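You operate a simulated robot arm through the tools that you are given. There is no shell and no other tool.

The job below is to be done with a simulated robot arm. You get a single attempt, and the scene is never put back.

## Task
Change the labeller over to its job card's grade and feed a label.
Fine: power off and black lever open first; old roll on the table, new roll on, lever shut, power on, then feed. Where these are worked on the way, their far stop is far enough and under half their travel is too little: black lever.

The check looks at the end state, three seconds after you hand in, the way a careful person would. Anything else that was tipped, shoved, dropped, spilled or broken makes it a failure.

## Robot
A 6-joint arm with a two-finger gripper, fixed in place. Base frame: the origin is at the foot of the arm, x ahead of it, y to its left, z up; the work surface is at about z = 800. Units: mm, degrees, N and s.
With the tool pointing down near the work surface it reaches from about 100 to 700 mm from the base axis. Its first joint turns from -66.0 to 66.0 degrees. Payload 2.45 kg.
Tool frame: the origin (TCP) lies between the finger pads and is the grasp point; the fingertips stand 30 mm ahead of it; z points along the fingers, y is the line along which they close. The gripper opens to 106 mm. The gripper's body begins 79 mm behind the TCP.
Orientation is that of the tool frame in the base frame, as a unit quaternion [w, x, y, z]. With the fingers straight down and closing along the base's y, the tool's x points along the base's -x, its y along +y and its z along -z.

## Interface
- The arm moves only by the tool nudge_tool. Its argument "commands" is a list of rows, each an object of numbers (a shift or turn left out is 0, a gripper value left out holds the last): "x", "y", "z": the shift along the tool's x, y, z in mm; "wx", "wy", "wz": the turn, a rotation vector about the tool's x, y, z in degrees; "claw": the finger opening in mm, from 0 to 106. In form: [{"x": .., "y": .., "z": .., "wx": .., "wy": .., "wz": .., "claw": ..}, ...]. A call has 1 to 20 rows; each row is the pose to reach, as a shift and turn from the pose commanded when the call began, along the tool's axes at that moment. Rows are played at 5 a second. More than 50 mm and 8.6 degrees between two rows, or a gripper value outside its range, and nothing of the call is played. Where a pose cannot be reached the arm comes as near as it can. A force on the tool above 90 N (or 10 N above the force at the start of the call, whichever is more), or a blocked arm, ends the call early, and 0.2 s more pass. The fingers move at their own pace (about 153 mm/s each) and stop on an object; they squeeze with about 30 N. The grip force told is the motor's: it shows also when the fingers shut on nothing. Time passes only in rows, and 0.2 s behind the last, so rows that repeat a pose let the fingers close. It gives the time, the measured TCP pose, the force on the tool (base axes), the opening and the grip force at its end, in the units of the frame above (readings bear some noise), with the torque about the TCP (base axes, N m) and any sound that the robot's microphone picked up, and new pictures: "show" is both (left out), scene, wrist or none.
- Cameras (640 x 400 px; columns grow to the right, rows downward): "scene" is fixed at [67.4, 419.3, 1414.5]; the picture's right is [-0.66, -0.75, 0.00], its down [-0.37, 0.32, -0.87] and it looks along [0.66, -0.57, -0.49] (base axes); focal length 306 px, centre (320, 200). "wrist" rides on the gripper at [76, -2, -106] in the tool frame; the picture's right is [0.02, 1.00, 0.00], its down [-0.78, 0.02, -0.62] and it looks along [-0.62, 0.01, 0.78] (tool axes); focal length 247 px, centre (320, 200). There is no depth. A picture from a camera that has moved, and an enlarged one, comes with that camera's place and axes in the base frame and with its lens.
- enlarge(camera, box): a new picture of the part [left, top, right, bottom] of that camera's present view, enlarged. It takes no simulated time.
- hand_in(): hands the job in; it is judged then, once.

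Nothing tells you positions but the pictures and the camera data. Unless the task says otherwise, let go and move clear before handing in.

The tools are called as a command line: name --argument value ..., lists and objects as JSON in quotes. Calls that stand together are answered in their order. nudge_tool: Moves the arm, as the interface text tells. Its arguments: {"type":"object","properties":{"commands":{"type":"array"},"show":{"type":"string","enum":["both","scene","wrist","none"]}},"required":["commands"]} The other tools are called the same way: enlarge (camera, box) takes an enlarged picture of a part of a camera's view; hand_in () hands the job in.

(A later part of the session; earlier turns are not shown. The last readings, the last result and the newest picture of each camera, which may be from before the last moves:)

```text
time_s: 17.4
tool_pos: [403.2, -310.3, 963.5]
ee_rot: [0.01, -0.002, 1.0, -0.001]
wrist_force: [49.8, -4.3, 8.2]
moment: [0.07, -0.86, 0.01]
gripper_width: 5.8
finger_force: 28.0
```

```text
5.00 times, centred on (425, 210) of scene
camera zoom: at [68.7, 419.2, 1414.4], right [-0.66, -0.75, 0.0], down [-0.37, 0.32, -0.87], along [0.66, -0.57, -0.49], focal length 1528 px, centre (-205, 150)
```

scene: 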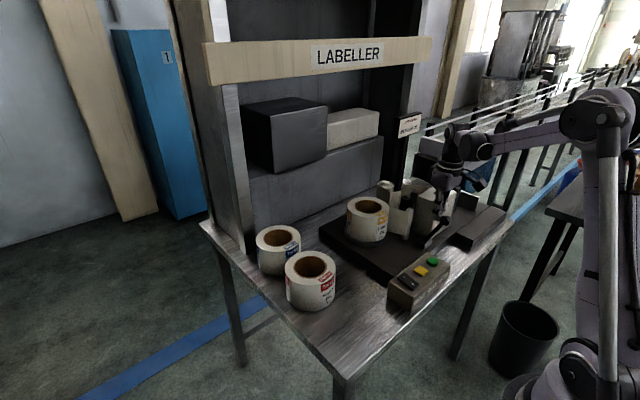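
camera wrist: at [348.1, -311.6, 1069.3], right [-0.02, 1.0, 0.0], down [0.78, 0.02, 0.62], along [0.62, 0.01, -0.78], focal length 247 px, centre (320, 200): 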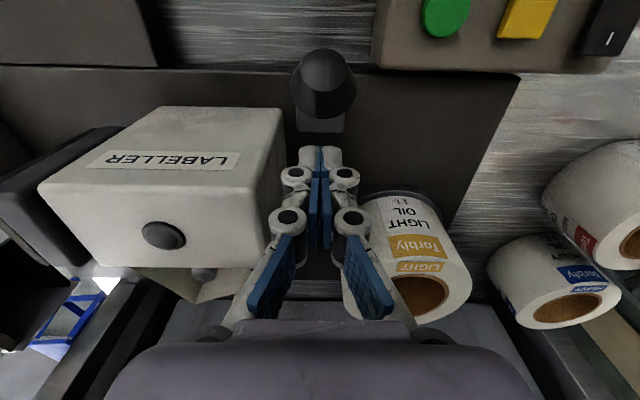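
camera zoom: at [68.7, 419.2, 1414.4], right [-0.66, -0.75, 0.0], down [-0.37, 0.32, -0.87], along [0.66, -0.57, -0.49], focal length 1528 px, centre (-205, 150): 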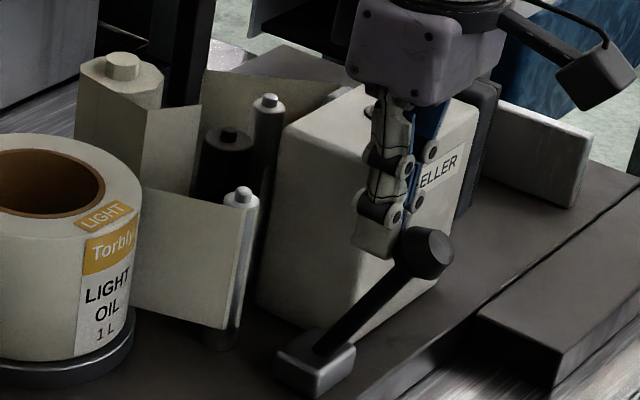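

It held at 50 N without moving, so the lever is at its far stop (open). I'll back off, rise and move over the mounted LIGHT roll for a close look.

nudge_tool --commands '[{"x": -16, "claw": 0}, {"x": -16, "z": -40, "claw": 0}, {"x": -16, "z": -85, "claw": 0}, {"x": -45, "y": 20, "z": -115, "claw": 0}, {"x": -80, "y": 50, "z": -127, "claw": 0}, {"x": -105, "y": 85, "z": -137, "claw": 0}, {"x": -125, "y": 95, "z": -137, "claw": 0}, {"x": -125, "y": 95, "z": -137, "claw": 0}]' --show "both"

enlarge --camera "scene" --box '[330, 170, 470, 290]'

enlarge --camera "wrist" --box '[180, 60, 460, 260]'

```text
time_s: 19.1
tool_pos: [521.4, -215.6, 1099.1]
ee_rot: [-0.001, 0.0, 1.0, 0.0]
wrist_force: [0.1, -0.2, 0.3]
moment: [0.01, -0.02, -0.01]
gripper_width: 0.0
finger_force: 28.4
camera wrist: at [445.0, -216.7, 1206.0], right [-0.02, 1.0, 0.0], down [0.78, 0.02, 0.62], along [0.62, 0.01, -0.78], focal length 247 px, centre (320, 200)
```

scene: 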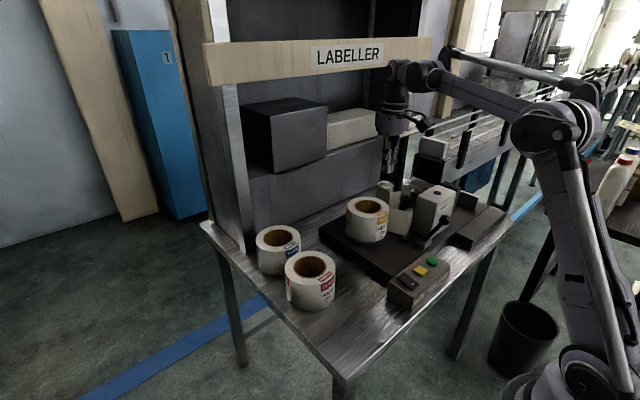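
wrist: 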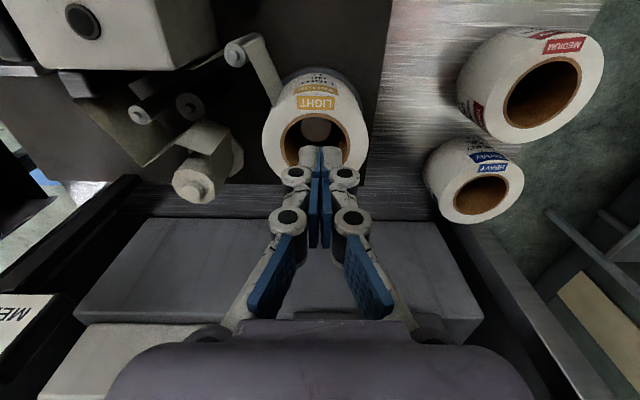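

```text
3.33 times, centred on (400, 230) of scene
camera zoom: at [67.4, 419.3, 1414.5], right [-0.66, -0.75, 0.0], down [-0.37, 0.32, -0.87], along [0.66, -0.57, -0.49], focal length 1018 px, centre (53, 100)
```

zoom: 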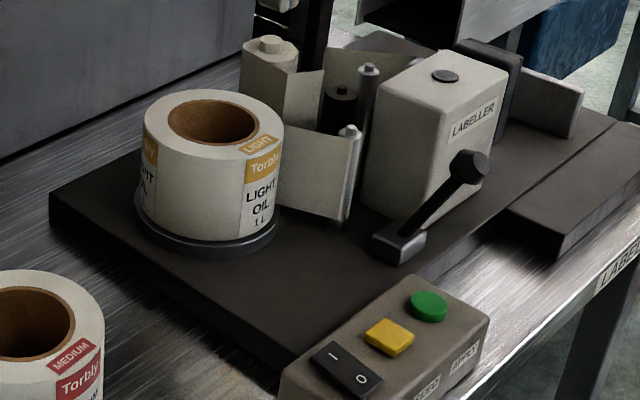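

```text
2.00 times, centred on (320, 160) of wrist
camera zoom: at [445.0, -216.7, 1206.0], right [-0.02, 1.0, 0.0], down [0.78, 0.02, 0.62], along [0.62, 0.01, -0.78], focal length 494 px, centre (320, 280)
```

zoom: 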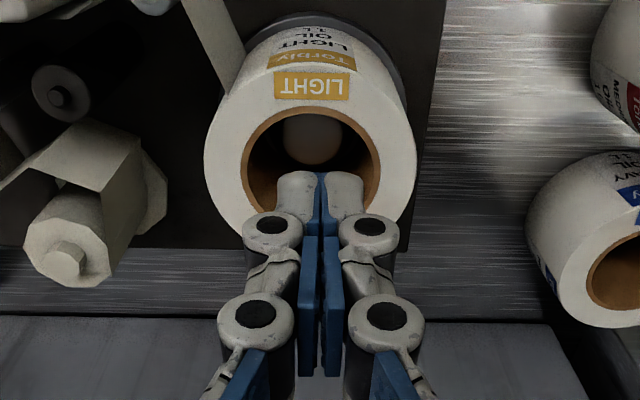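

The roll's axis comes out at about (576, -220), top near 935, about 125 mm across with an 82 mm bore and a small hub inside. It's too wide to grip outright, so I'll pinch its wall on the +y side at about y = -169. Hovering there first.

nudge_tool --commands '[{"x": -25, "y": 20, "z": 0, "claw": 38}, {"x": -54.6, "y": 46.6, "z": 10, "claw": 38}, {"x": -54.6, "y": 46.6, "z": 55, "claw": 38}, {"x": -54.6, "y": 46.6, "z": 95, "claw": 38}, {"x": -54.6, "y": 46.6, "z": 110, "claw": 38}, {"x": -54.6, "y": 46.6, "z": 110, "claw": 38}]' --show "both"

enlarge --camera "scene" --box '[330, 150, 450, 260]'

enlarge --camera "wrist" --box '[180, 60, 460, 260]'

```text
time_s: 20.6
tool_pos: [576.4, -169.2, 989.9]
ee_rot: [0.0, 0.0, 1.0, 0.0]
wrist_force: [0.0, 0.7, 0.6]
moment: [-0.01, 0.0, -0.01]
gripper_width: 38.0
finger_force: 0.0
camera wrist: at [500.0, -170.0, 1096.5], right [-0.02, 1.0, 0.0], down [0.78, 0.02, 0.62], along [0.62, 0.01, -0.78], focal length 247 px, centre (320, 200)
```

scene: 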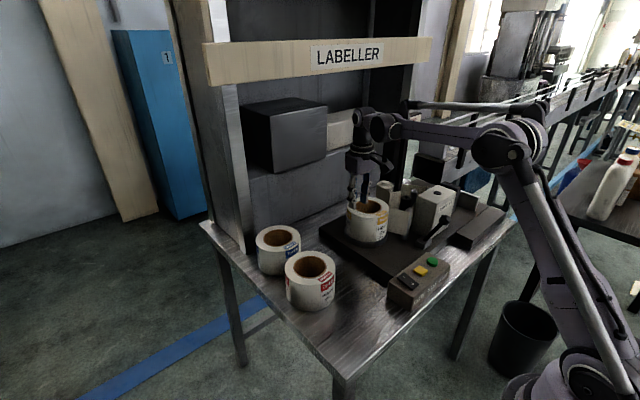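
wrist: 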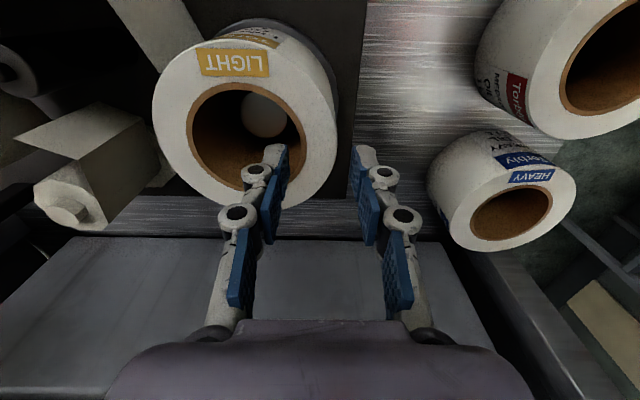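

```text
3.64 times, centred on (390, 205) of scene
camera zoom: at [67.4, 419.3, 1414.5], right [-0.66, -0.75, 0.0], down [-0.37, 0.32, -0.87], along [0.66, -0.57, -0.49], focal length 1111 px, centre (66, 182)
```

zoom: 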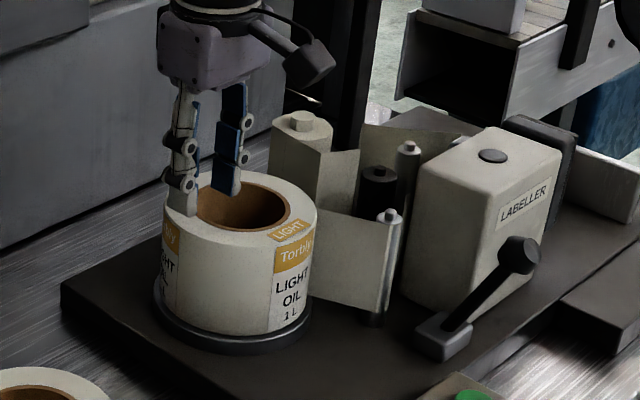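

```text
2.00 times, centred on (320, 160) of wrist
camera zoom: at [500.0, -170.0, 1096.5], right [-0.02, 1.0, 0.0], down [0.78, 0.02, 0.62], along [0.62, 0.01, -0.78], focal length 494 px, centre (320, 280)
```

zoom: 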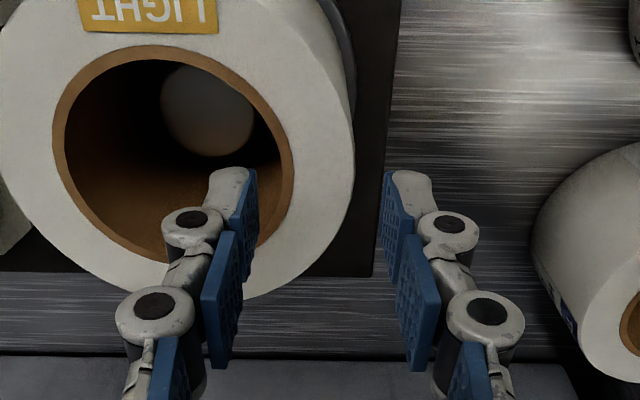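

The pinch point lines up: inner finger over the bore, outer finger clear outside. I'll descend to about TCP z 918 and close on the wall.

nudge_tool --commands '[{"x": 1, "y": 0.5, "z": 30, "claw": 38}, {"x": 1, "y": 0.5, "z": 55, "claw": 38}, {"x": 1, "y": 0.5, "z": 72, "claw": 38}, {"x": 1, "y": 0.5, "z": 72, "claw": 38}]' --show "both"

enlarge --camera "wrist" --box '[180, 60, 460, 260]'

enlarge --camera "scene" --box '[330, 150, 450, 260]'

```text
time_s: 21.6
tool_pos: [574.6, -169.1, 916.4]
ee_rot: [-0.002, 0.0, 1.0, 0.0]
wrist_force: [-0.2, 0.2, -0.8]
moment: [-0.03, -0.01, 0.0]
gripper_width: 37.7
finger_force: 0.0
camera wrist: at [498.1, -170.1, 1024.2], right [-0.02, 1.0, 0.0], down [0.78, 0.02, 0.62], along [0.62, 0.01, -0.78], focal length 247 px, centre (320, 200)
```

scene: 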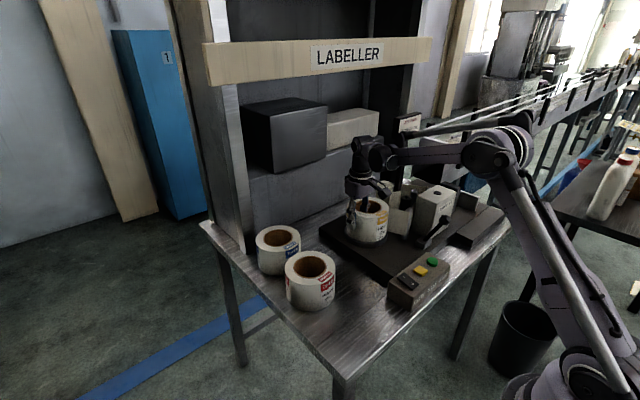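
wrist: 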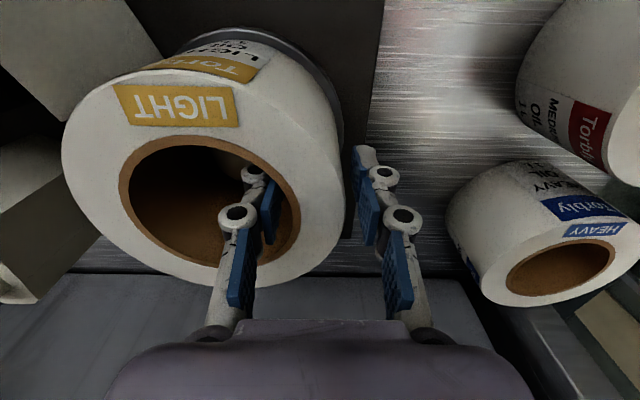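

```text
2.00 times, centred on (320, 160) of wrist
camera zoom: at [498.1, -170.1, 1024.2], right [-0.02, 1.0, 0.0], down [0.78, 0.02, 0.62], along [0.62, 0.01, -0.78], focal length 494 px, centre (320, 280)
```

zoom: 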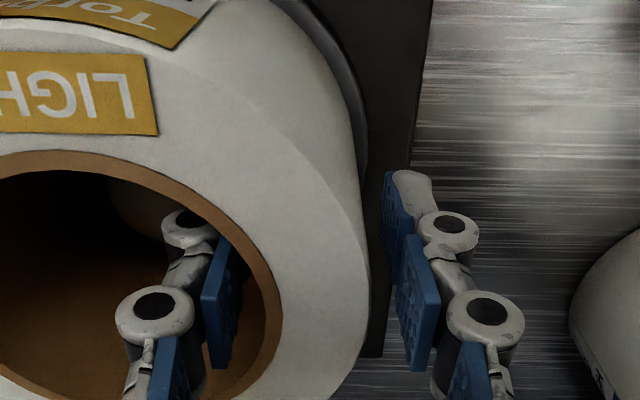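

```text
3.64 times, centred on (390, 205) of scene
camera zoom: at [67.4, 419.3, 1414.5], right [-0.66, -0.75, 0.0], down [-0.37, 0.32, -0.87], along [0.66, -0.57, -0.49], focal length 1111 px, centre (66, 182)
```

zoom: 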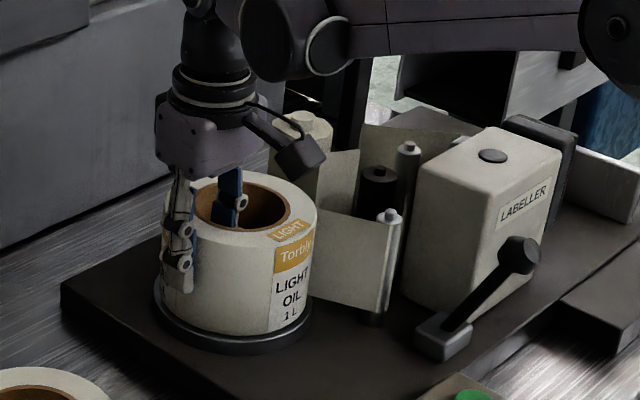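

The wall is between the fingers with no contact. Closing on it now.

nudge_tool --commands '[{"claw": 0}, {"claw": 0}, {"claw": 0}, {"claw": 0}]' --show "wrist"

```text
time_s: 22.6
tool_pos: [573.6, -170.1, 917.9]
ee_rot: [0.0, 0.0, 1.0, 0.0]
wrist_force: [0.8, -1.3, -0.6]
moment: [-0.08, -0.23, 0.02]
gripper_width: 26.5
finger_force: 29.6
camera wrist: at [498.2, -170.1, 1024.3], right [-0.02, 1.0, 0.0], down [0.78, 0.02, 0.62], along [0.62, 0.01, -0.78], focal length 247 px, centre (320, 200)
```

wrist: 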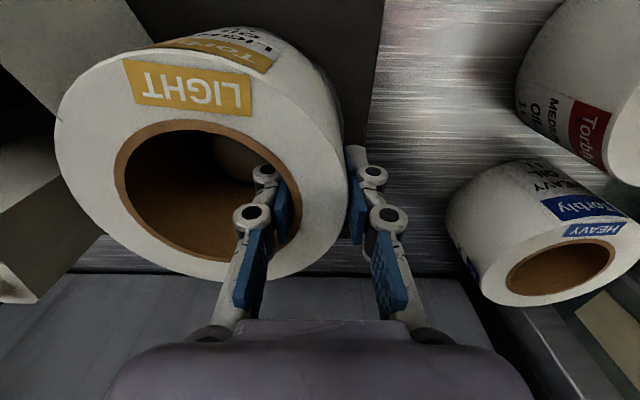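

Gripped at 26.5 mm. I'll lift slowly a little and check that the roll comes up level.

nudge_tool --commands '[{"z": -5, "claw": 0}, {"z": -12, "claw": 0}, {"z": -20, "claw": 0}, {"z": -30, "claw": 0}, {"z": -30, "claw": 0}]' --show "both"

enlarge --camera "scene" --box '[330, 150, 450, 260]'

```text
time_s: 23.8
tool_pos: [574.0, -169.5, 948.8]
ee_rot: [0.0, 0.0, 1.0, 0.0]
wrist_force: [-0.7, 0.1, -6.1]
moment: [0.3, 0.02, -0.02]
gripper_width: 26.7
finger_force: 29.8
camera wrist: at [498.5, -170.1, 1054.0], right [-0.02, 1.0, 0.0], down [0.78, 0.02, 0.62], along [0.62, 0.01, -0.78], focal length 247 px, centre (320, 200)
```

scene: 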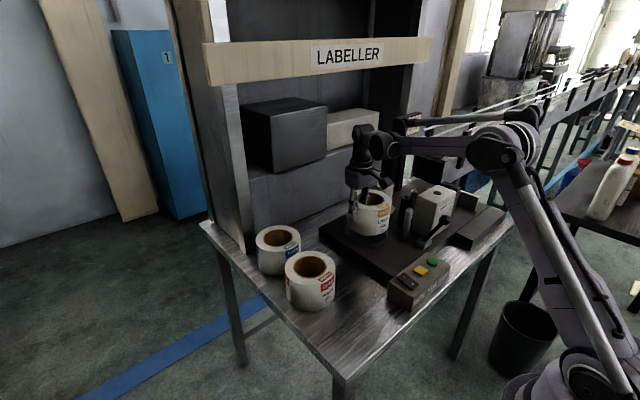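
wrist: 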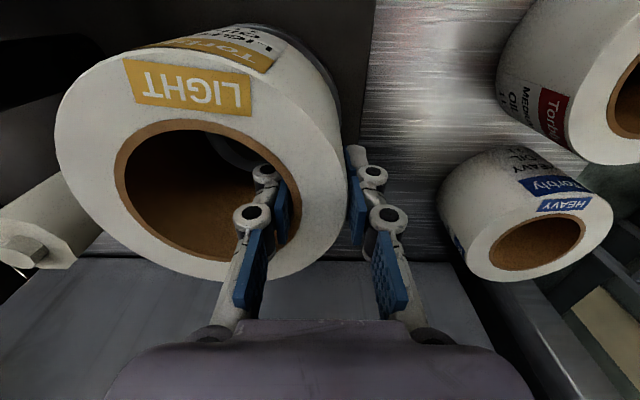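

```text
3.64 times, centred on (390, 205) of scene
camera zoom: at [67.5, 419.2, 1414.5], right [-0.66, -0.75, 0.0], down [-0.37, 0.32, -0.87], along [0.66, -0.57, -0.49], focal length 1111 px, centre (66, 182)
```

zoom: 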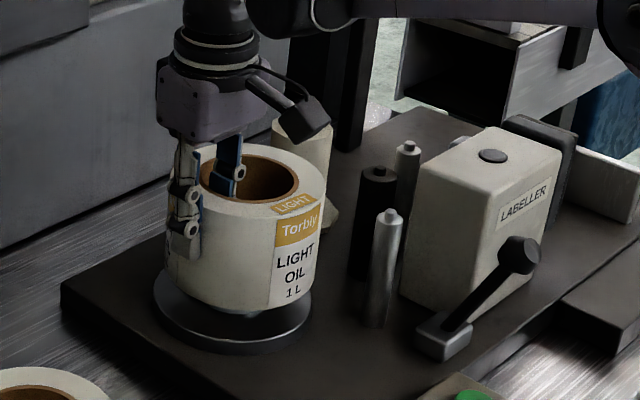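

The roll comes up level (about 0.6 kg) and the web came away with it. I'll lift it clear and carry it to the free table spot near (382, 12).

nudge_tool --commands '[{"z": -25, "claw": 0}, {"z": -50, "claw": 0}, {"z": -65, "claw": 0}, {"x": 12, "y": 15, "z": -65, "claw": 0}, {"x": 30, "y": 36, "z": -65, "claw": 0}, {"x": 50, "y": 60, "z": -65, "claw": 0}, {"x": 70, "y": 85, "z": -65, "claw": 0}, {"x": 90, "y": 109, "z": -65, "claw": 0}, {"x": 110, "y": 133, "z": -65, "claw": 0}, {"x": 130, "y": 157, "z": -65, "claw": 0}, {"x": 150, "y": 182, "z": -65, "claw": 0}, {"x": 168, "y": 204, "z": -65, "claw": 0}, {"x": 183, "y": 222, "z": -65, "claw": 0}, {"x": 192, "y": 232.5, "z": -65, "claw": 0}, {"x": 192, "y": 232.5, "z": -65, "claw": 0}]' --show "both"

```text
time_s: 26.9
tool_pos: [383.4, 64.3, 1013.0]
ee_rot: [-0.001, 0.0, 1.0, -0.001]
wrist_force: [0.1, 0.1, -6.8]
moment: [0.33, 0.02, -0.01]
gripper_width: 26.5
finger_force: 29.2
camera wrist: at [306.3, 63.3, 1119.3], right [-0.02, 1.0, 0.0], down [0.78, 0.02, 0.62], along [0.62, 0.01, -0.78], focal length 247 px, centre (320, 200)
```

scene: 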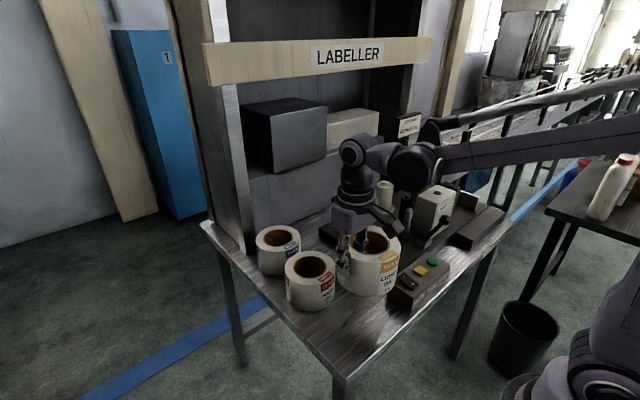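
wrist: 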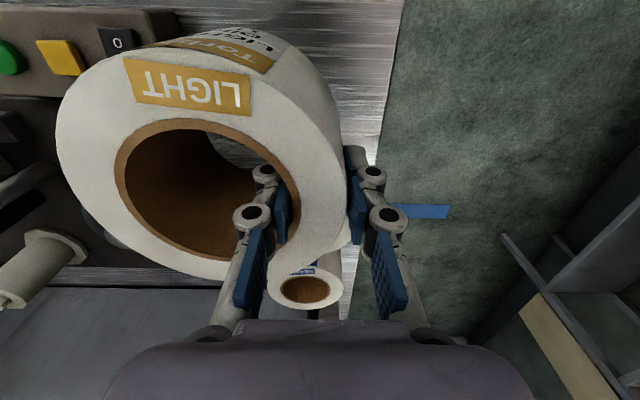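

The LIGHT roll is above the free spot at roughly (383, 13), clear of the button box, the MEDIUM roll and the table edge. Lowering it, slowly at the end.

nudge_tool --commands '[{"z": 25, "claw": 0}, {"z": 55, "claw": 0}, {"z": 85, "claw": 0}, {"z": 110, "claw": 0}, {"z": 125, "claw": 0}, {"z": 125, "claw": 0}]' --show "both"

enlarge --camera "scene" --box '[240, 210, 460, 390]'

```text
time_s: 28.4
tool_pos: [382.0, 63.6, 888.5]
ee_rot: [-0.001, 0.0, 1.0, -0.001]
wrist_force: [-0.1, -0.4, -7.0]
moment: [0.32, 0.01, -0.01]
gripper_width: 26.6
finger_force: 29.8
camera wrist: at [305.7, 62.9, 994.1], right [-0.02, 1.0, 0.0], down [0.78, 0.02, 0.62], along [0.62, 0.01, -0.78], focal length 247 px, centre (320, 200)
```

scene: 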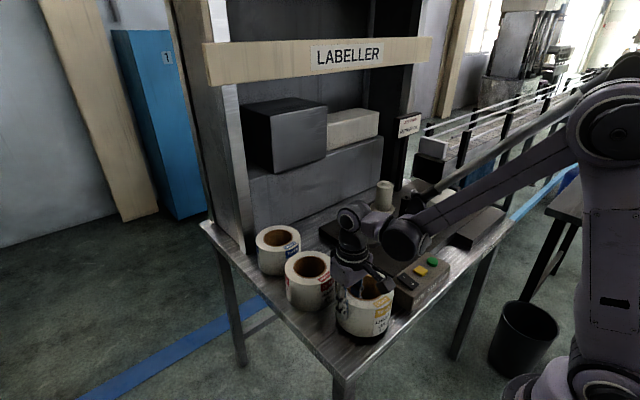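
wrist: 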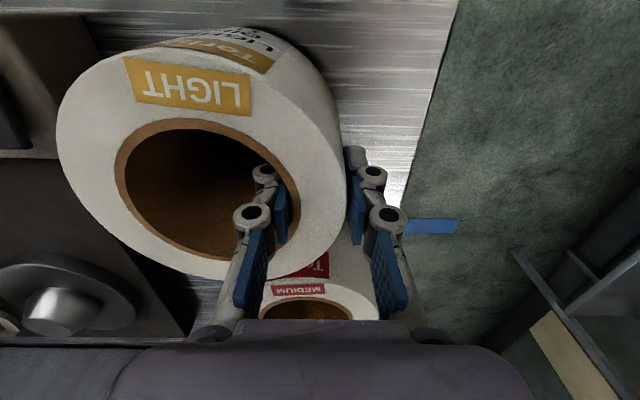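

```text
2.22 times, centred on (350, 300) of scene
camera zoom: at [67.5, 419.3, 1414.4], right [-0.66, -0.75, 0.0], down [-0.37, 0.32, -0.87], along [0.66, -0.57, -0.49], focal length 679 px, centre (253, -22)
```

zoom: 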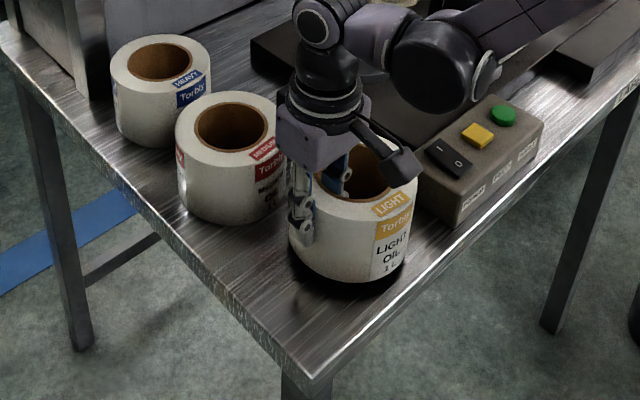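

The spot is good. The last few millimetres go down in small steps, watching for the load to come off the wrist.

nudge_tool --commands '[{"z": 4, "claw": 0}, {"z": 8, "claw": 0}, {"z": 10, "claw": 0}, {"z": 11, "claw": 0}]' --show "none"

```text
time_s: 29.4
tool_pos: [383.0, 63.1, 876.7]
ee_rot: [0.0, 0.001, 1.0, 0.0]
wrist_force: [0.6, -0.5, -6.3]
moment: [0.28, 0.0, 0.0]
gripper_width: 26.6
finger_force: 30.0
```

nudge_tool --commands '[{"z": 1, "claw": 0}, {"z": 2, "claw": 0}, {"z": 2, "claw": 0}]' --show "none"

```text
time_s: 30.1
tool_pos: [382.6, 64.1, 875.5]
ee_rot: [-0.002, 0.0, 1.0, -0.001]
wrist_force: [-1.0, -0.3, -6.4]
moment: [0.3, 0.02, 0.02]
gripper_width: 26.4
finger_force: 30.2
```

The roll is still hanging with its full load and no contact yet at 875.5. I'll keep stepping down.

nudge_tool --commands '[{"z": 1, "claw": 0}, {"z": 2, "claw": 0}, {"z": 2, "claw": 0}]' --show "none"

```text
time_s: 30.9
tool_pos: [381.7, 63.5, 873.9]
ee_rot: [0.0, 0.0, 1.0, 0.001]
wrist_force: [1.4, 1.5, -1.1]
moment: [-0.14, -0.03, 0.05]
gripper_width: 26.4
finger_force: 30.0
```

The load has come off, so the roll is on the table (TCP about 873.9). I'll open and check that it stands before lifting out.

nudge_tool --commands '[{"claw": 30}, {"claw": 40}, {"claw": 40}]' --show "wrist"

```text
time_s: 31.8
tool_pos: [382.2, 63.5, 873.6]
ee_rot: [0.0, 0.0, 1.0, 0.0]
wrist_force: [0.2, -0.1, -0.6]
moment: [0.0, -0.02, 0.01]
gripper_width: 40.1
finger_force: 0.0
camera wrist: at [306.4, 62.5, 979.7], right [-0.02, 1.0, 0.0], down [0.78, 0.02, 0.62], along [0.62, 0.01, -0.78], focal length 247 px, centre (320, 200)
```

wrist: 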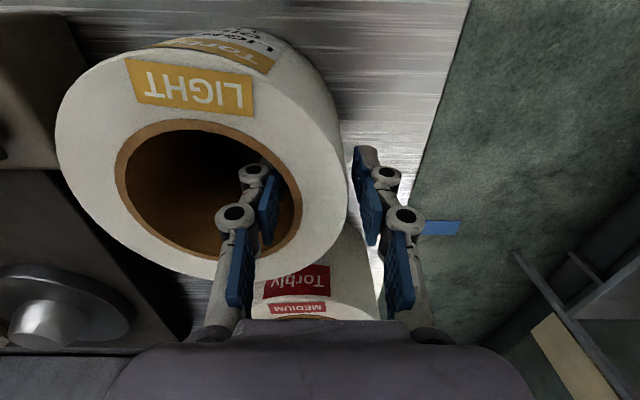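

The roll stands by itself. I'll lift straight up, then look at the bare hub and platter to find its axis.

nudge_tool --commands '[{"z": -30, "claw": 40}, {"z": -70, "claw": 40}, {"z": -110, "claw": 40}, {"z": -150, "claw": 40}, {"x": -25, "y": -40, "z": -150, "claw": 40}, {"x": -50, "y": -80, "z": -150, "claw": 40}, {"x": -75, "y": -120, "z": -150, "claw": 40}, {"x": -100, "y": -160, "z": -150, "claw": 40}, {"x": -120, "y": -200, "z": -150, "claw": 40}, {"x": -138, "y": -233, "z": -150, "claw": 40}, {"x": -138, "y": -233, "z": -150, "claw": 40}]' --show "both"

enlarge --camera "scene" --box '[320, 170, 440, 270]'

enlarge --camera "wrist" --box '[160, 40, 380, 190]'

```text
time_s: 34.1
tool_pos: [520.2, -169.3, 1022.6]
ee_rot: [0.0, -0.001, 1.0, 0.001]
wrist_force: [-0.2, 0.0, 0.4]
moment: [0.02, -0.01, -0.01]
gripper_width: 39.7
finger_force: 0.0
camera wrist: at [444.9, -170.7, 1129.8], right [-0.02, 1.0, 0.0], down [0.78, 0.02, 0.62], along [0.62, 0.01, -0.78], focal length 247 px, centre (320, 200)
```

scene: 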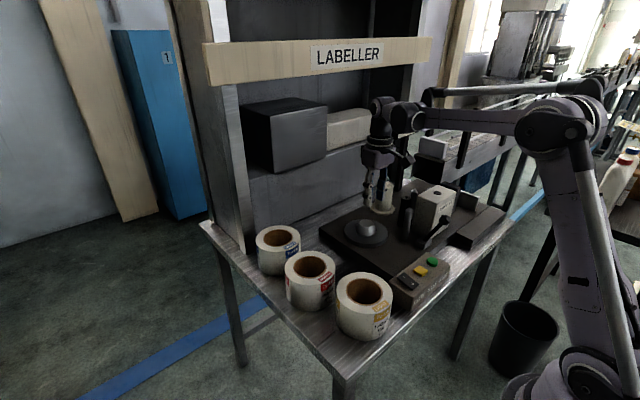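
wrist: 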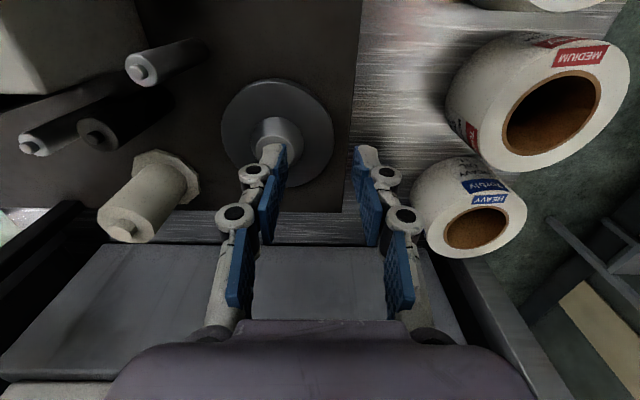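

```text
4.00 times, centred on (380, 220) of scene
camera zoom: at [67.4, 419.3, 1414.5], right [-0.66, -0.75, 0.0], down [-0.37, 0.32, -0.87], along [0.66, -0.57, -0.49], focal length 1222 px, centre (80, 120)
```

zoom: 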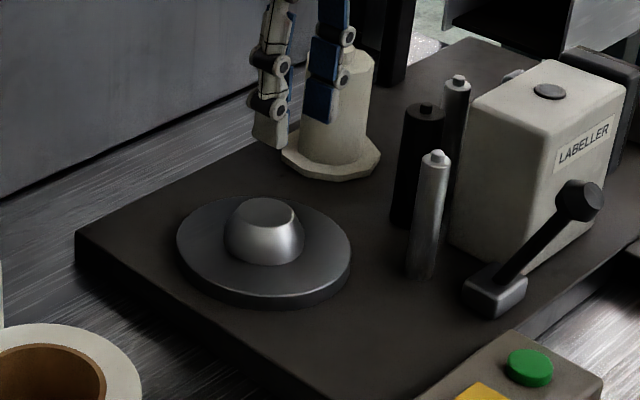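

```text
2.67 times, centred on (270, 115) of wrist
camera zoom: at [444.9, -170.7, 1129.8], right [-0.02, 1.0, 0.0], down [0.78, 0.02, 0.62], along [0.62, 0.01, -0.78], focal length 659 px, centre (453, 427)
```

zoom: 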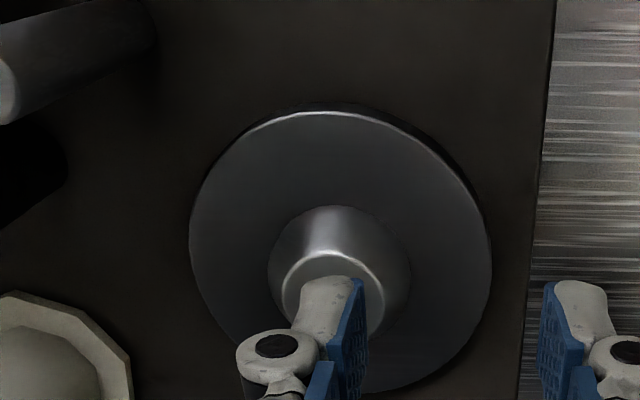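

The platter axis is near (578, -220) with a tapered hub about 66 mm at its base. Now I'll go above the MEDIUM roll at about (524, 54), with the fingers over its +y wall, and measure it.

nudge_tool --commands '[{"y": 40, "claw": 40}, {"y": 80, "claw": 40}, {"y": 120, "claw": 40}, {"y": 160, "claw": 40}, {"x": -1, "y": 200, "claw": 40}, {"x": -2, "y": 240, "z": 10, "claw": 40}, {"x": -4, "y": 274, "z": 30, "claw": 40}, {"x": -4, "y": 274, "z": 62, "claw": 40}, {"x": -4, "y": 274, "z": 62, "claw": 40}]' --show "both"

enlarge --camera "wrist" --box '[120, 40, 400, 240]'

enlarge --camera "scene" --box '[240, 210, 420, 350]'

```text
time_s: 36.1
tool_pos: [524.9, 103.4, 960.2]
ee_rot: [-0.001, 0.0, 1.0, 0.0]
wrist_force: [0.8, 0.2, -0.4]
moment: [0.0, -0.02, -0.02]
gripper_width: 39.9
finger_force: 0.2
camera wrist: at [448.7, 102.7, 1067.6], right [-0.02, 1.0, 0.0], down [0.78, 0.02, 0.62], along [0.62, 0.01, -0.78], focal length 247 px, centre (320, 200)
```

scene: 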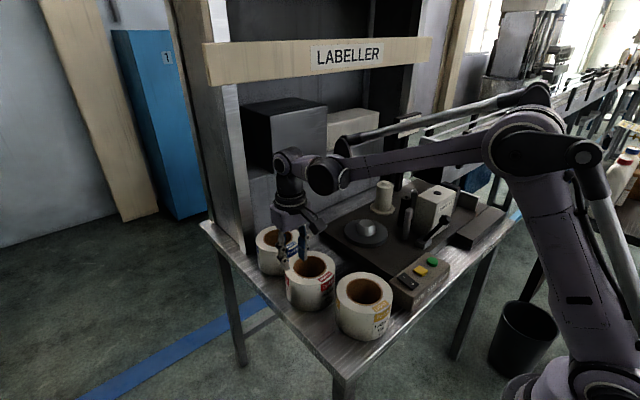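
wrist: 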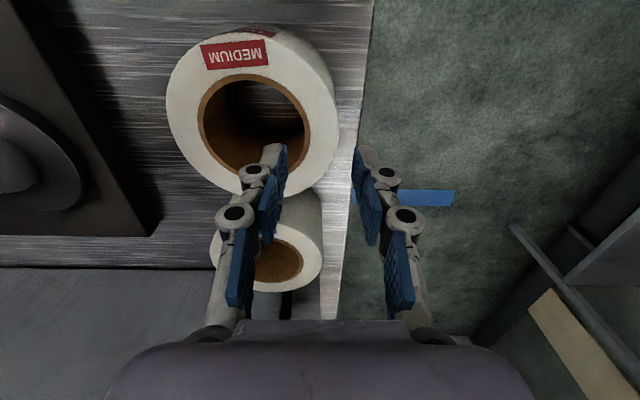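

```text
2.00 times, centred on (260, 140) of wrist
camera zoom: at [448.7, 102.7, 1067.6], right [-0.02, 1.0, 0.0], down [0.78, 0.02, 0.62], along [0.62, 0.01, -0.78], focal length 494 px, centre (440, 320)
```

zoom: 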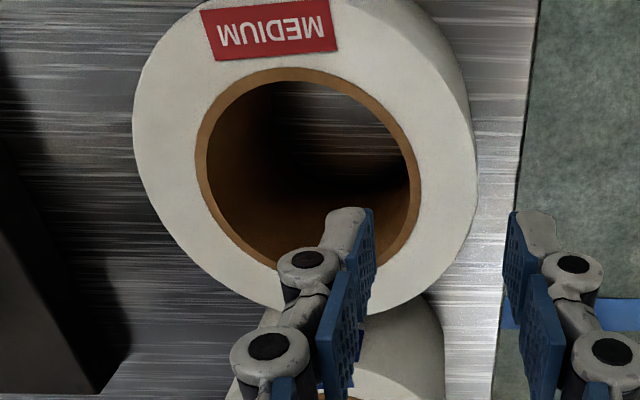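

```text
2.86 times, centred on (330, 280) of scene
camera zoom: at [67.4, 419.3, 1414.5], right [-0.66, -0.75, 0.0], down [-0.37, 0.32, -0.87], along [0.66, -0.57, -0.49], focal length 873 px, centre (291, -29)
```

zoom: 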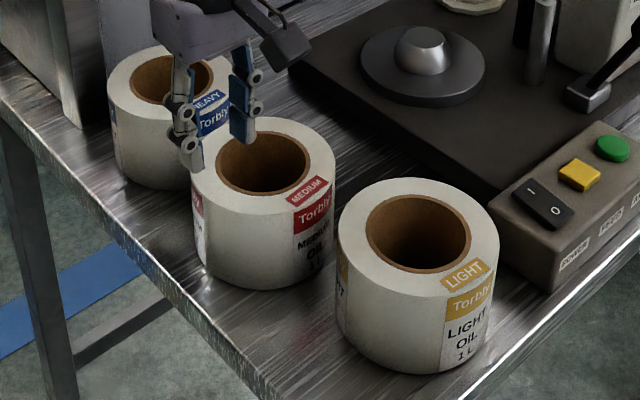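

The MEDIUM roll's axis measures (524, 54.5). I'll descend onto its +y wall to the same relative height as before (TCP about 874).

nudge_tool --commands '[{"x": 0.5, "y": 3, "z": 20, "claw": 40}, {"x": 0.5, "y": 3, "z": 45, "claw": 40}, {"x": 0.5, "y": 3, "z": 70, "claw": 40}, {"x": 0.5, "y": 3, "z": 86, "claw": 40}, {"x": 0.5, "y": 3, "z": 86, "claw": 40}]' --show "both"

enlarge --camera "scene" --box '[240, 210, 420, 350]'

```text
time_s: 37.4
tool_pos: [523.9, 107.2, 874.4]
ee_rot: [-0.001, 0.001, 1.0, 0.001]
wrist_force: [0.4, -0.4, 0.6]
moment: [0.01, 0.02, 0.01]
gripper_width: 40.1
finger_force: 0.0
camera wrist: at [447.9, 106.2, 981.1], right [-0.02, 1.0, 0.0], down [0.78, 0.02, 0.62], along [0.62, 0.01, -0.78], focal length 247 px, centre (320, 200)
```

scene: 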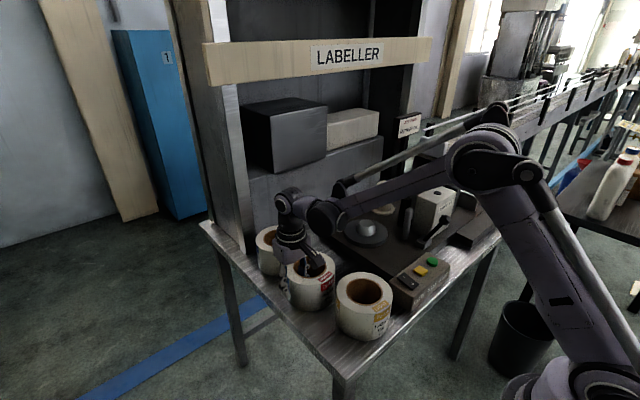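
wrist: 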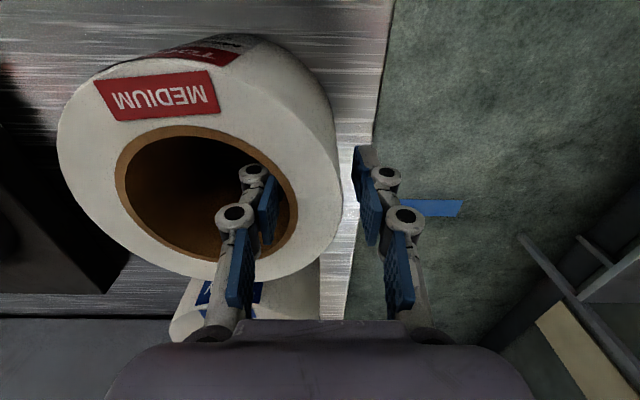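

```text
2.86 times, centred on (330, 280) of scene
camera zoom: at [67.4, 419.3, 1414.5], right [-0.66, -0.75, 0.0], down [-0.37, 0.32, -0.87], along [0.66, -0.57, -0.49], focal length 873 px, centre (291, -29)
```

zoom: 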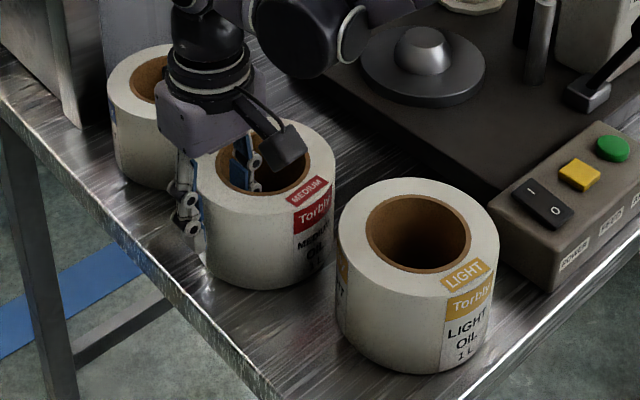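

The fingers straddle the wall the same way as before. Closing and making a small test lift.

nudge_tool --commands '[{"claw": 0}, {"claw": 0}, {"claw": 0}, {"claw": 0}, {"z": -5, "claw": 0}, {"z": -12, "claw": 0}, {"z": -20, "claw": 0}, {"z": -30, "claw": 0}, {"z": -30, "claw": 0}]' --show "both"

enlarge --camera "scene" --box '[240, 210, 420, 350]'

```text
time_s: 39.4
tool_pos: [524.7, 106.8, 904.6]
ee_rot: [0.0, 0.001, 1.0, 0.0]
wrist_force: [-0.2, 0.2, -5.7]
moment: [0.28, 0.02, -0.04]
gripper_width: 27.0
finger_force: 29.7
camera wrist: at [448.5, 106.4, 1011.1], right [-0.02, 1.0, 0.0], down [0.78, 0.02, 0.62], along [0.62, 0.01, -0.78], focal length 247 px, centre (320, 200)
```

scene: 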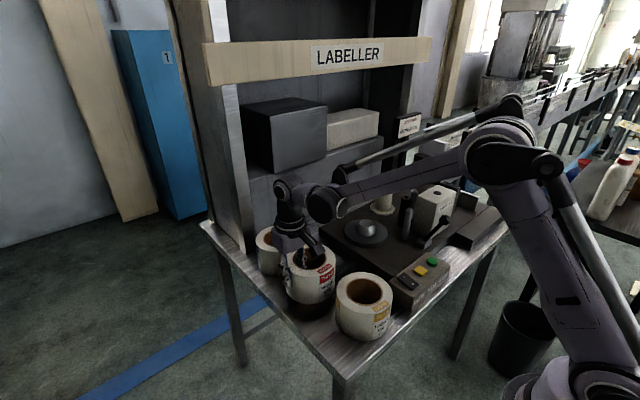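
wrist: 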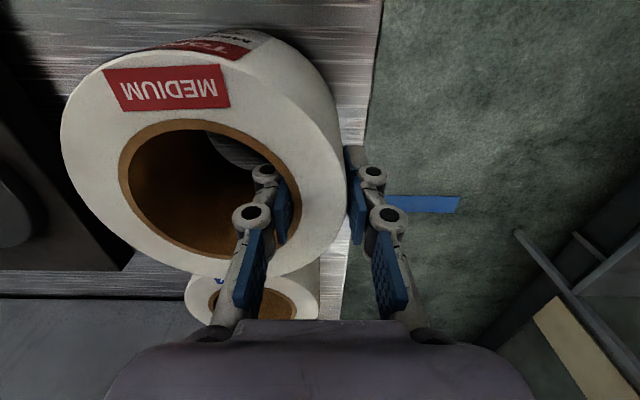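

```text
2.86 times, centred on (330, 280) of scene
camera zoom: at [67.5, 419.3, 1414.4], right [-0.66, -0.75, 0.0], down [-0.37, 0.32, -0.87], along [0.66, -0.57, -0.49], focal length 873 px, centre (291, -29)
```

zoom: 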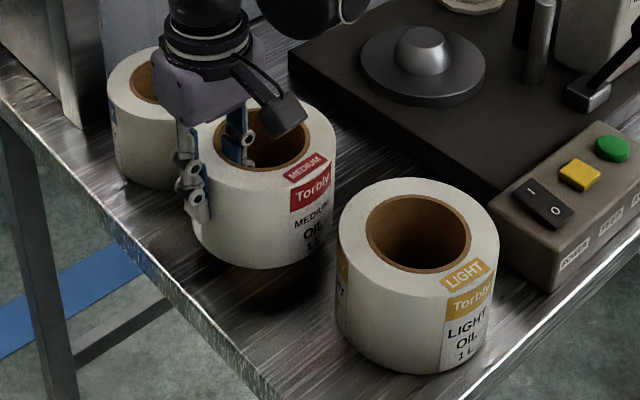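

The MEDIUM roll lifts level. I'll measure how it sits in the grip so I can centre it on the hub.

enlarge --camera "wrist" --box '[40, 10, 360, 290]'

```text
1.43 times, centred on (200, 150) of wrist
camera zoom: at [448.5, 106.4, 1011.1], right [-0.02, 1.0, 0.0], down [0.78, 0.02, 0.62], along [0.62, 0.01, -0.78], focal length 353 px, centre (491, 271)
```

zoom: 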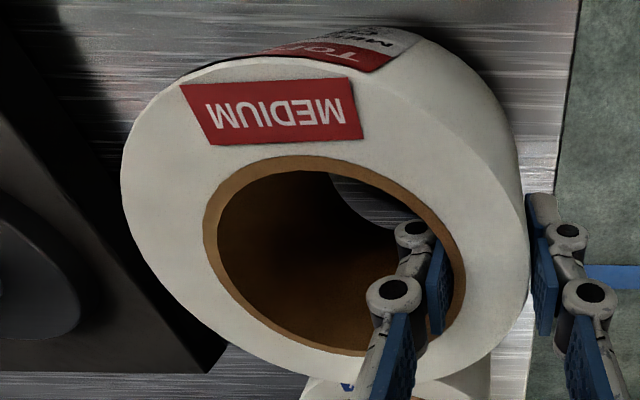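

The MEDIUM roll sits in the grip almost exactly as the LIGHT roll did, so putting the tool back where it lifted LIGHT should centre it. I'll lift it clear and carry it over the hub.

nudge_tool --commands '[{"z": -25, "claw": 0}, {"z": -52, "claw": 0}, {"z": -80, "claw": 0}, {"z": -107, "claw": 0}, {"x": -3, "y": -15, "z": -107, "claw": 0}, {"x": -7, "y": -40, "z": -107, "claw": 0}, {"x": -12, "y": -66, "z": -107, "claw": 0}, {"x": -17, "y": -94, "z": -107, "claw": 0}, {"x": -22, "y": -122, "z": -107, "claw": 0}, {"x": -27, "y": -150, "z": -107, "claw": 0}, {"x": -32, "y": -178, "z": -107, "claw": 0}, {"x": -37, "y": -206, "z": -107, "claw": 0}, {"x": -42, "y": -232, "z": -107, "claw": 0}, {"x": -46, "y": -254, "z": -107, "claw": 0}, {"x": -49, "y": -268, "z": -107, "claw": 0}, {"x": -50, "y": -275, "z": -107, "claw": 0}, {"x": -50, "y": -275, "z": -107, "claw": 0}, {"x": -50, "y": -275, "z": -107, "claw": 0}]' --show "both"

enlarge --camera "scene" --box '[320, 150, 440, 270]'

enlarge --camera "wrist" --box '[40, 10, 360, 290]'

```text
time_s: 43.1
tool_pos: [574.1, -166.5, 1009.9]
ee_rot: [-0.002, 0.0, 1.0, 0.0]
wrist_force: [0.2, 0.3, -5.6]
moment: [0.31, 0.03, 0.0]
gripper_width: 27.0
finger_force: 30.0
camera wrist: at [497.9, -168.8, 1118.1], right [-0.02, 1.0, 0.0], down [0.78, 0.02, 0.62], along [0.62, 0.01, -0.78], focal length 247 px, centre (320, 200)
```

scene: 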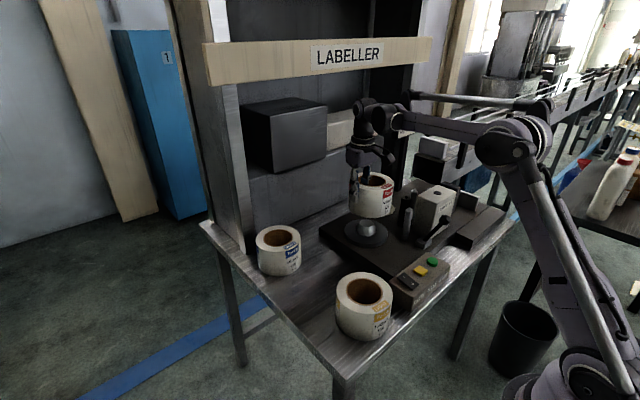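
wrist: 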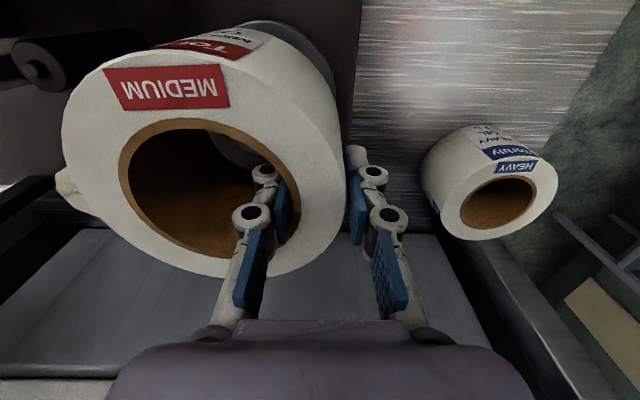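

```text
3.33 times, centred on (380, 210) of scene
camera zoom: at [67.5, 419.2, 1414.5], right [-0.66, -0.75, 0.0], down [-0.37, 0.32, -0.87], along [0.66, -0.57, -0.49], focal length 1018 px, centre (120, 167)
```

zoom: 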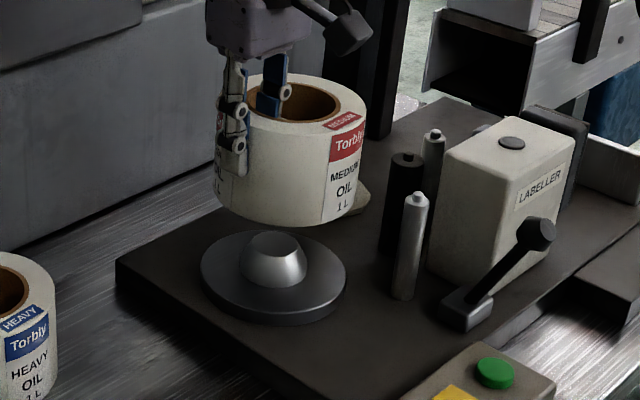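

```text
1.43 times, centred on (200, 150) of wrist
camera zoom: at [497.9, -168.8, 1118.1], right [-0.02, 1.0, 0.0], down [0.78, 0.02, 0.62], along [0.62, 0.01, -0.78], focal length 353 px, centre (491, 271)
```

zoom: 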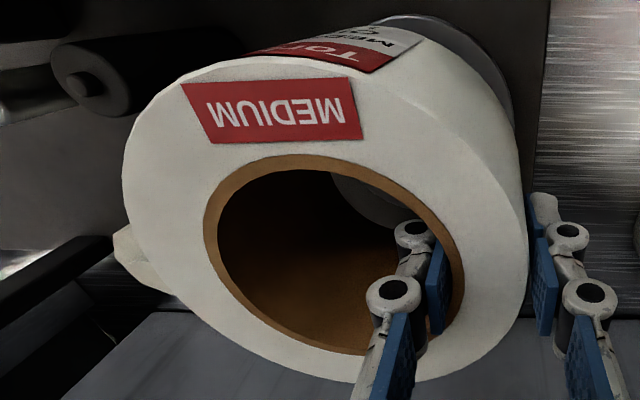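

The roll is above the hub. I'll check its centring against the hub more tightly in the scene view before lowering.

enlarge --camera "scene" --box '[335, 165, 405, 255]'

```text
4.44 times, centred on (370, 210) of scene
camera zoom: at [67.5, 419.2, 1414.5], right [-0.66, -0.75, 0.0], down [-0.37, 0.32, -0.87], along [0.66, -0.57, -0.49], focal length 1358 px, centre (98, 156)
```

zoom: 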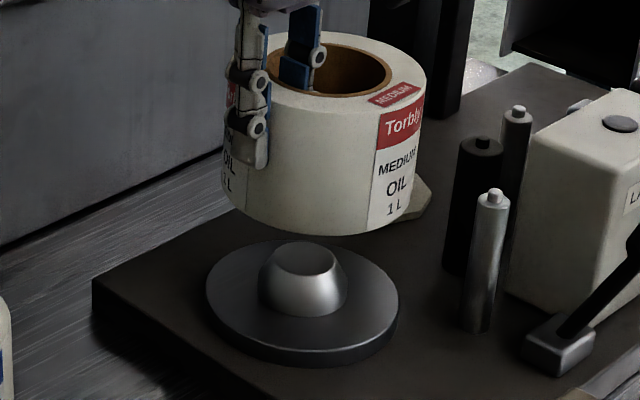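

Comparing ellipses, the roll sits about 6 mm short of the hub axis in x and about 1 mm off in y. I'll correct that, lower to just above the hub top and check again.

nudge_tool --commands '[{"x": -3, "y": -0.5, "z": 10, "claw": 0}, {"x": -6, "y": -1, "z": 25, "claw": 0}, {"x": -6, "y": -1, "z": 36, "claw": 0}, {"x": -6, "y": -1, "z": 36, "claw": 0}]' --show "both"

enlarge --camera "scene" --box '[335, 165, 405, 255]'

enlarge --camera "wrist" --box '[40, 10, 360, 290]'

```text
time_s: 44.1
tool_pos: [580.1, -168.6, 975.8]
ee_rot: [-0.001, -0.001, 1.0, 0.0]
wrist_force: [0.0, 0.8, -5.7]
moment: [0.29, -0.01, -0.01]
gripper_width: 27.4
finger_force: 30.5
camera wrist: at [503.9, -169.4, 1081.9], right [-0.02, 1.0, 0.0], down [0.78, 0.02, 0.62], along [0.62, 0.01, -0.78], focal length 247 px, centre (320, 200)
```

scene: 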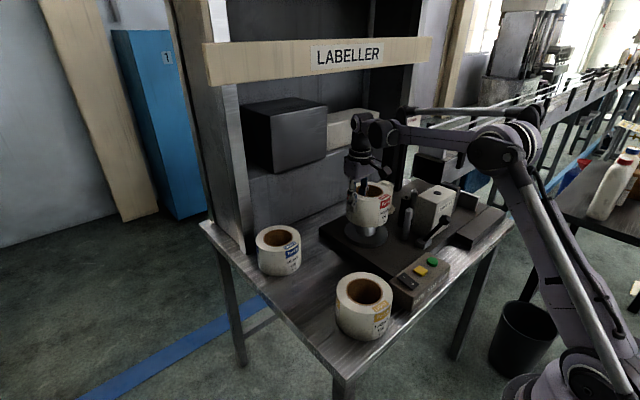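
wrist: 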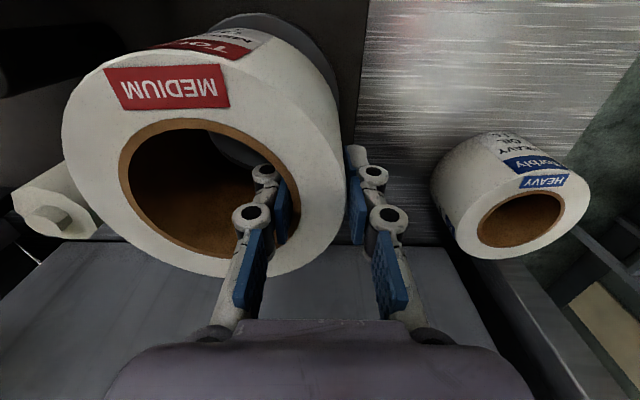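

```text
4.44 times, centred on (370, 210) of scene
camera zoom: at [67.5, 419.2, 1414.5], right [-0.66, -0.75, 0.0], down [-0.37, 0.32, -0.87], along [0.66, -0.57, -0.49], focal length 1358 px, centre (98, 156)
```

zoom: 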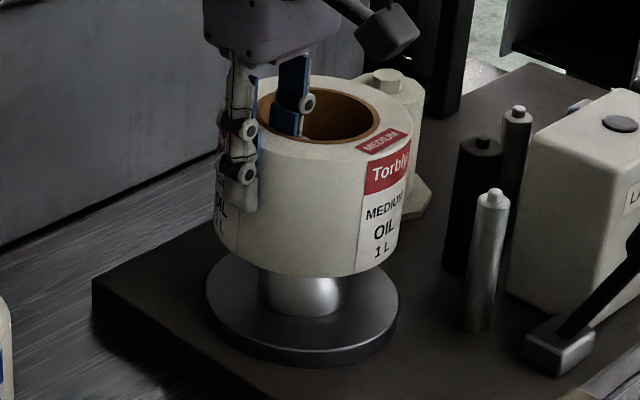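

```text
1.43 times, centred on (200, 150) of wrist
camera zoom: at [503.9, -169.4, 1081.9], right [-0.02, 1.0, 0.0], down [0.78, 0.02, 0.62], along [0.62, 0.01, -0.78], focal length 353 px, centre (491, 271)
```

zoom: 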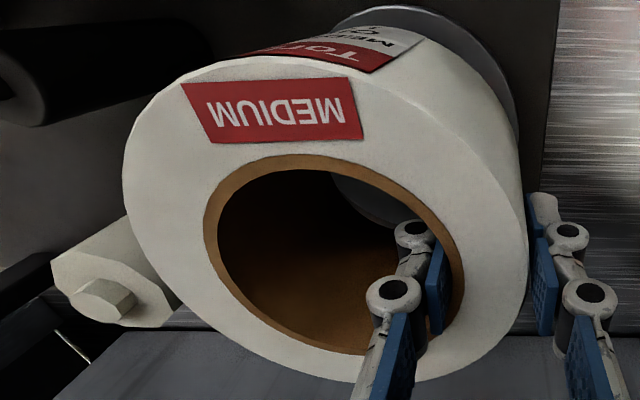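

The roll now looks centred left-to-right and the hub is lined up below the bore. I'll lower it onto the hub in small steps, watching the side forces.

nudge_tool --commands '[{"z": 8, "claw": 0}, {"z": 16, "claw": 0}, {"z": 24, "claw": 0}, {"z": 32, "claw": 0}, {"z": 32, "claw": 0}]' --show "both"

enlarge --camera "scene" --box '[335, 165, 405, 255]'

```text
time_s: 45.4
tool_pos: [581.7, -168.2, 943.9]
ee_rot: [0.0, 0.0, 1.0, 0.0]
wrist_force: [1.1, 0.2, -6.6]
moment: [0.31, 0.01, -0.04]
gripper_width: 26.9
finger_force: 30.0
camera wrist: at [504.1, -169.5, 1050.1], right [-0.02, 1.0, 0.0], down [0.78, 0.02, 0.62], along [0.62, 0.01, -0.78], focal length 247 px, centre (320, 200)
```

scene: 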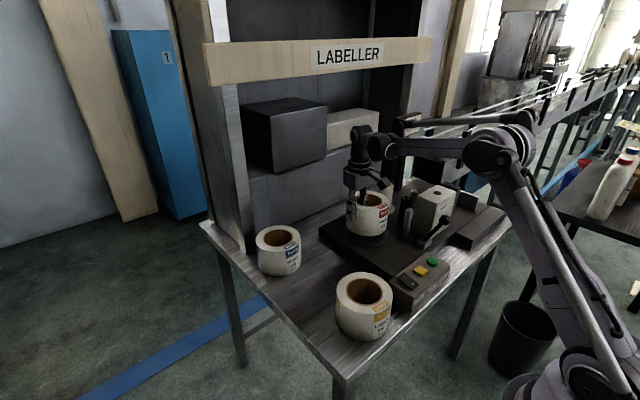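
wrist: 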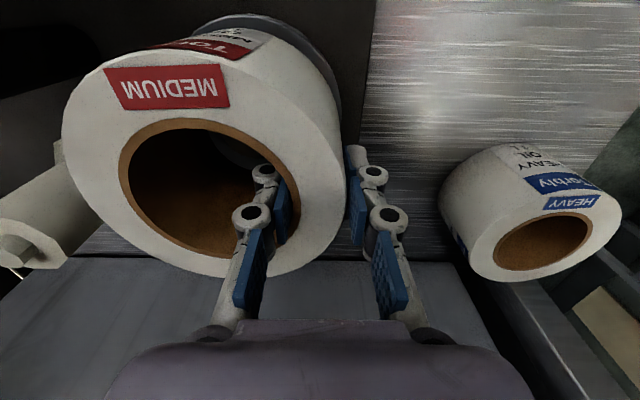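

```text
4.44 times, centred on (370, 210) of scene
camera zoom: at [67.5, 419.2, 1414.5], right [-0.66, -0.75, 0.0], down [-0.37, 0.32, -0.87], along [0.66, -0.57, -0.49], focal length 1358 px, centre (98, 156)
```

zoom: 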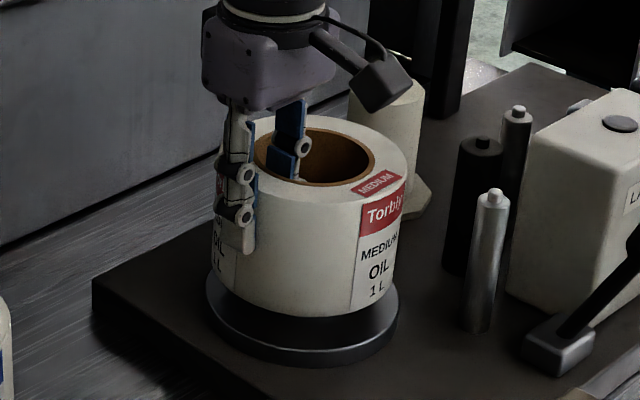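

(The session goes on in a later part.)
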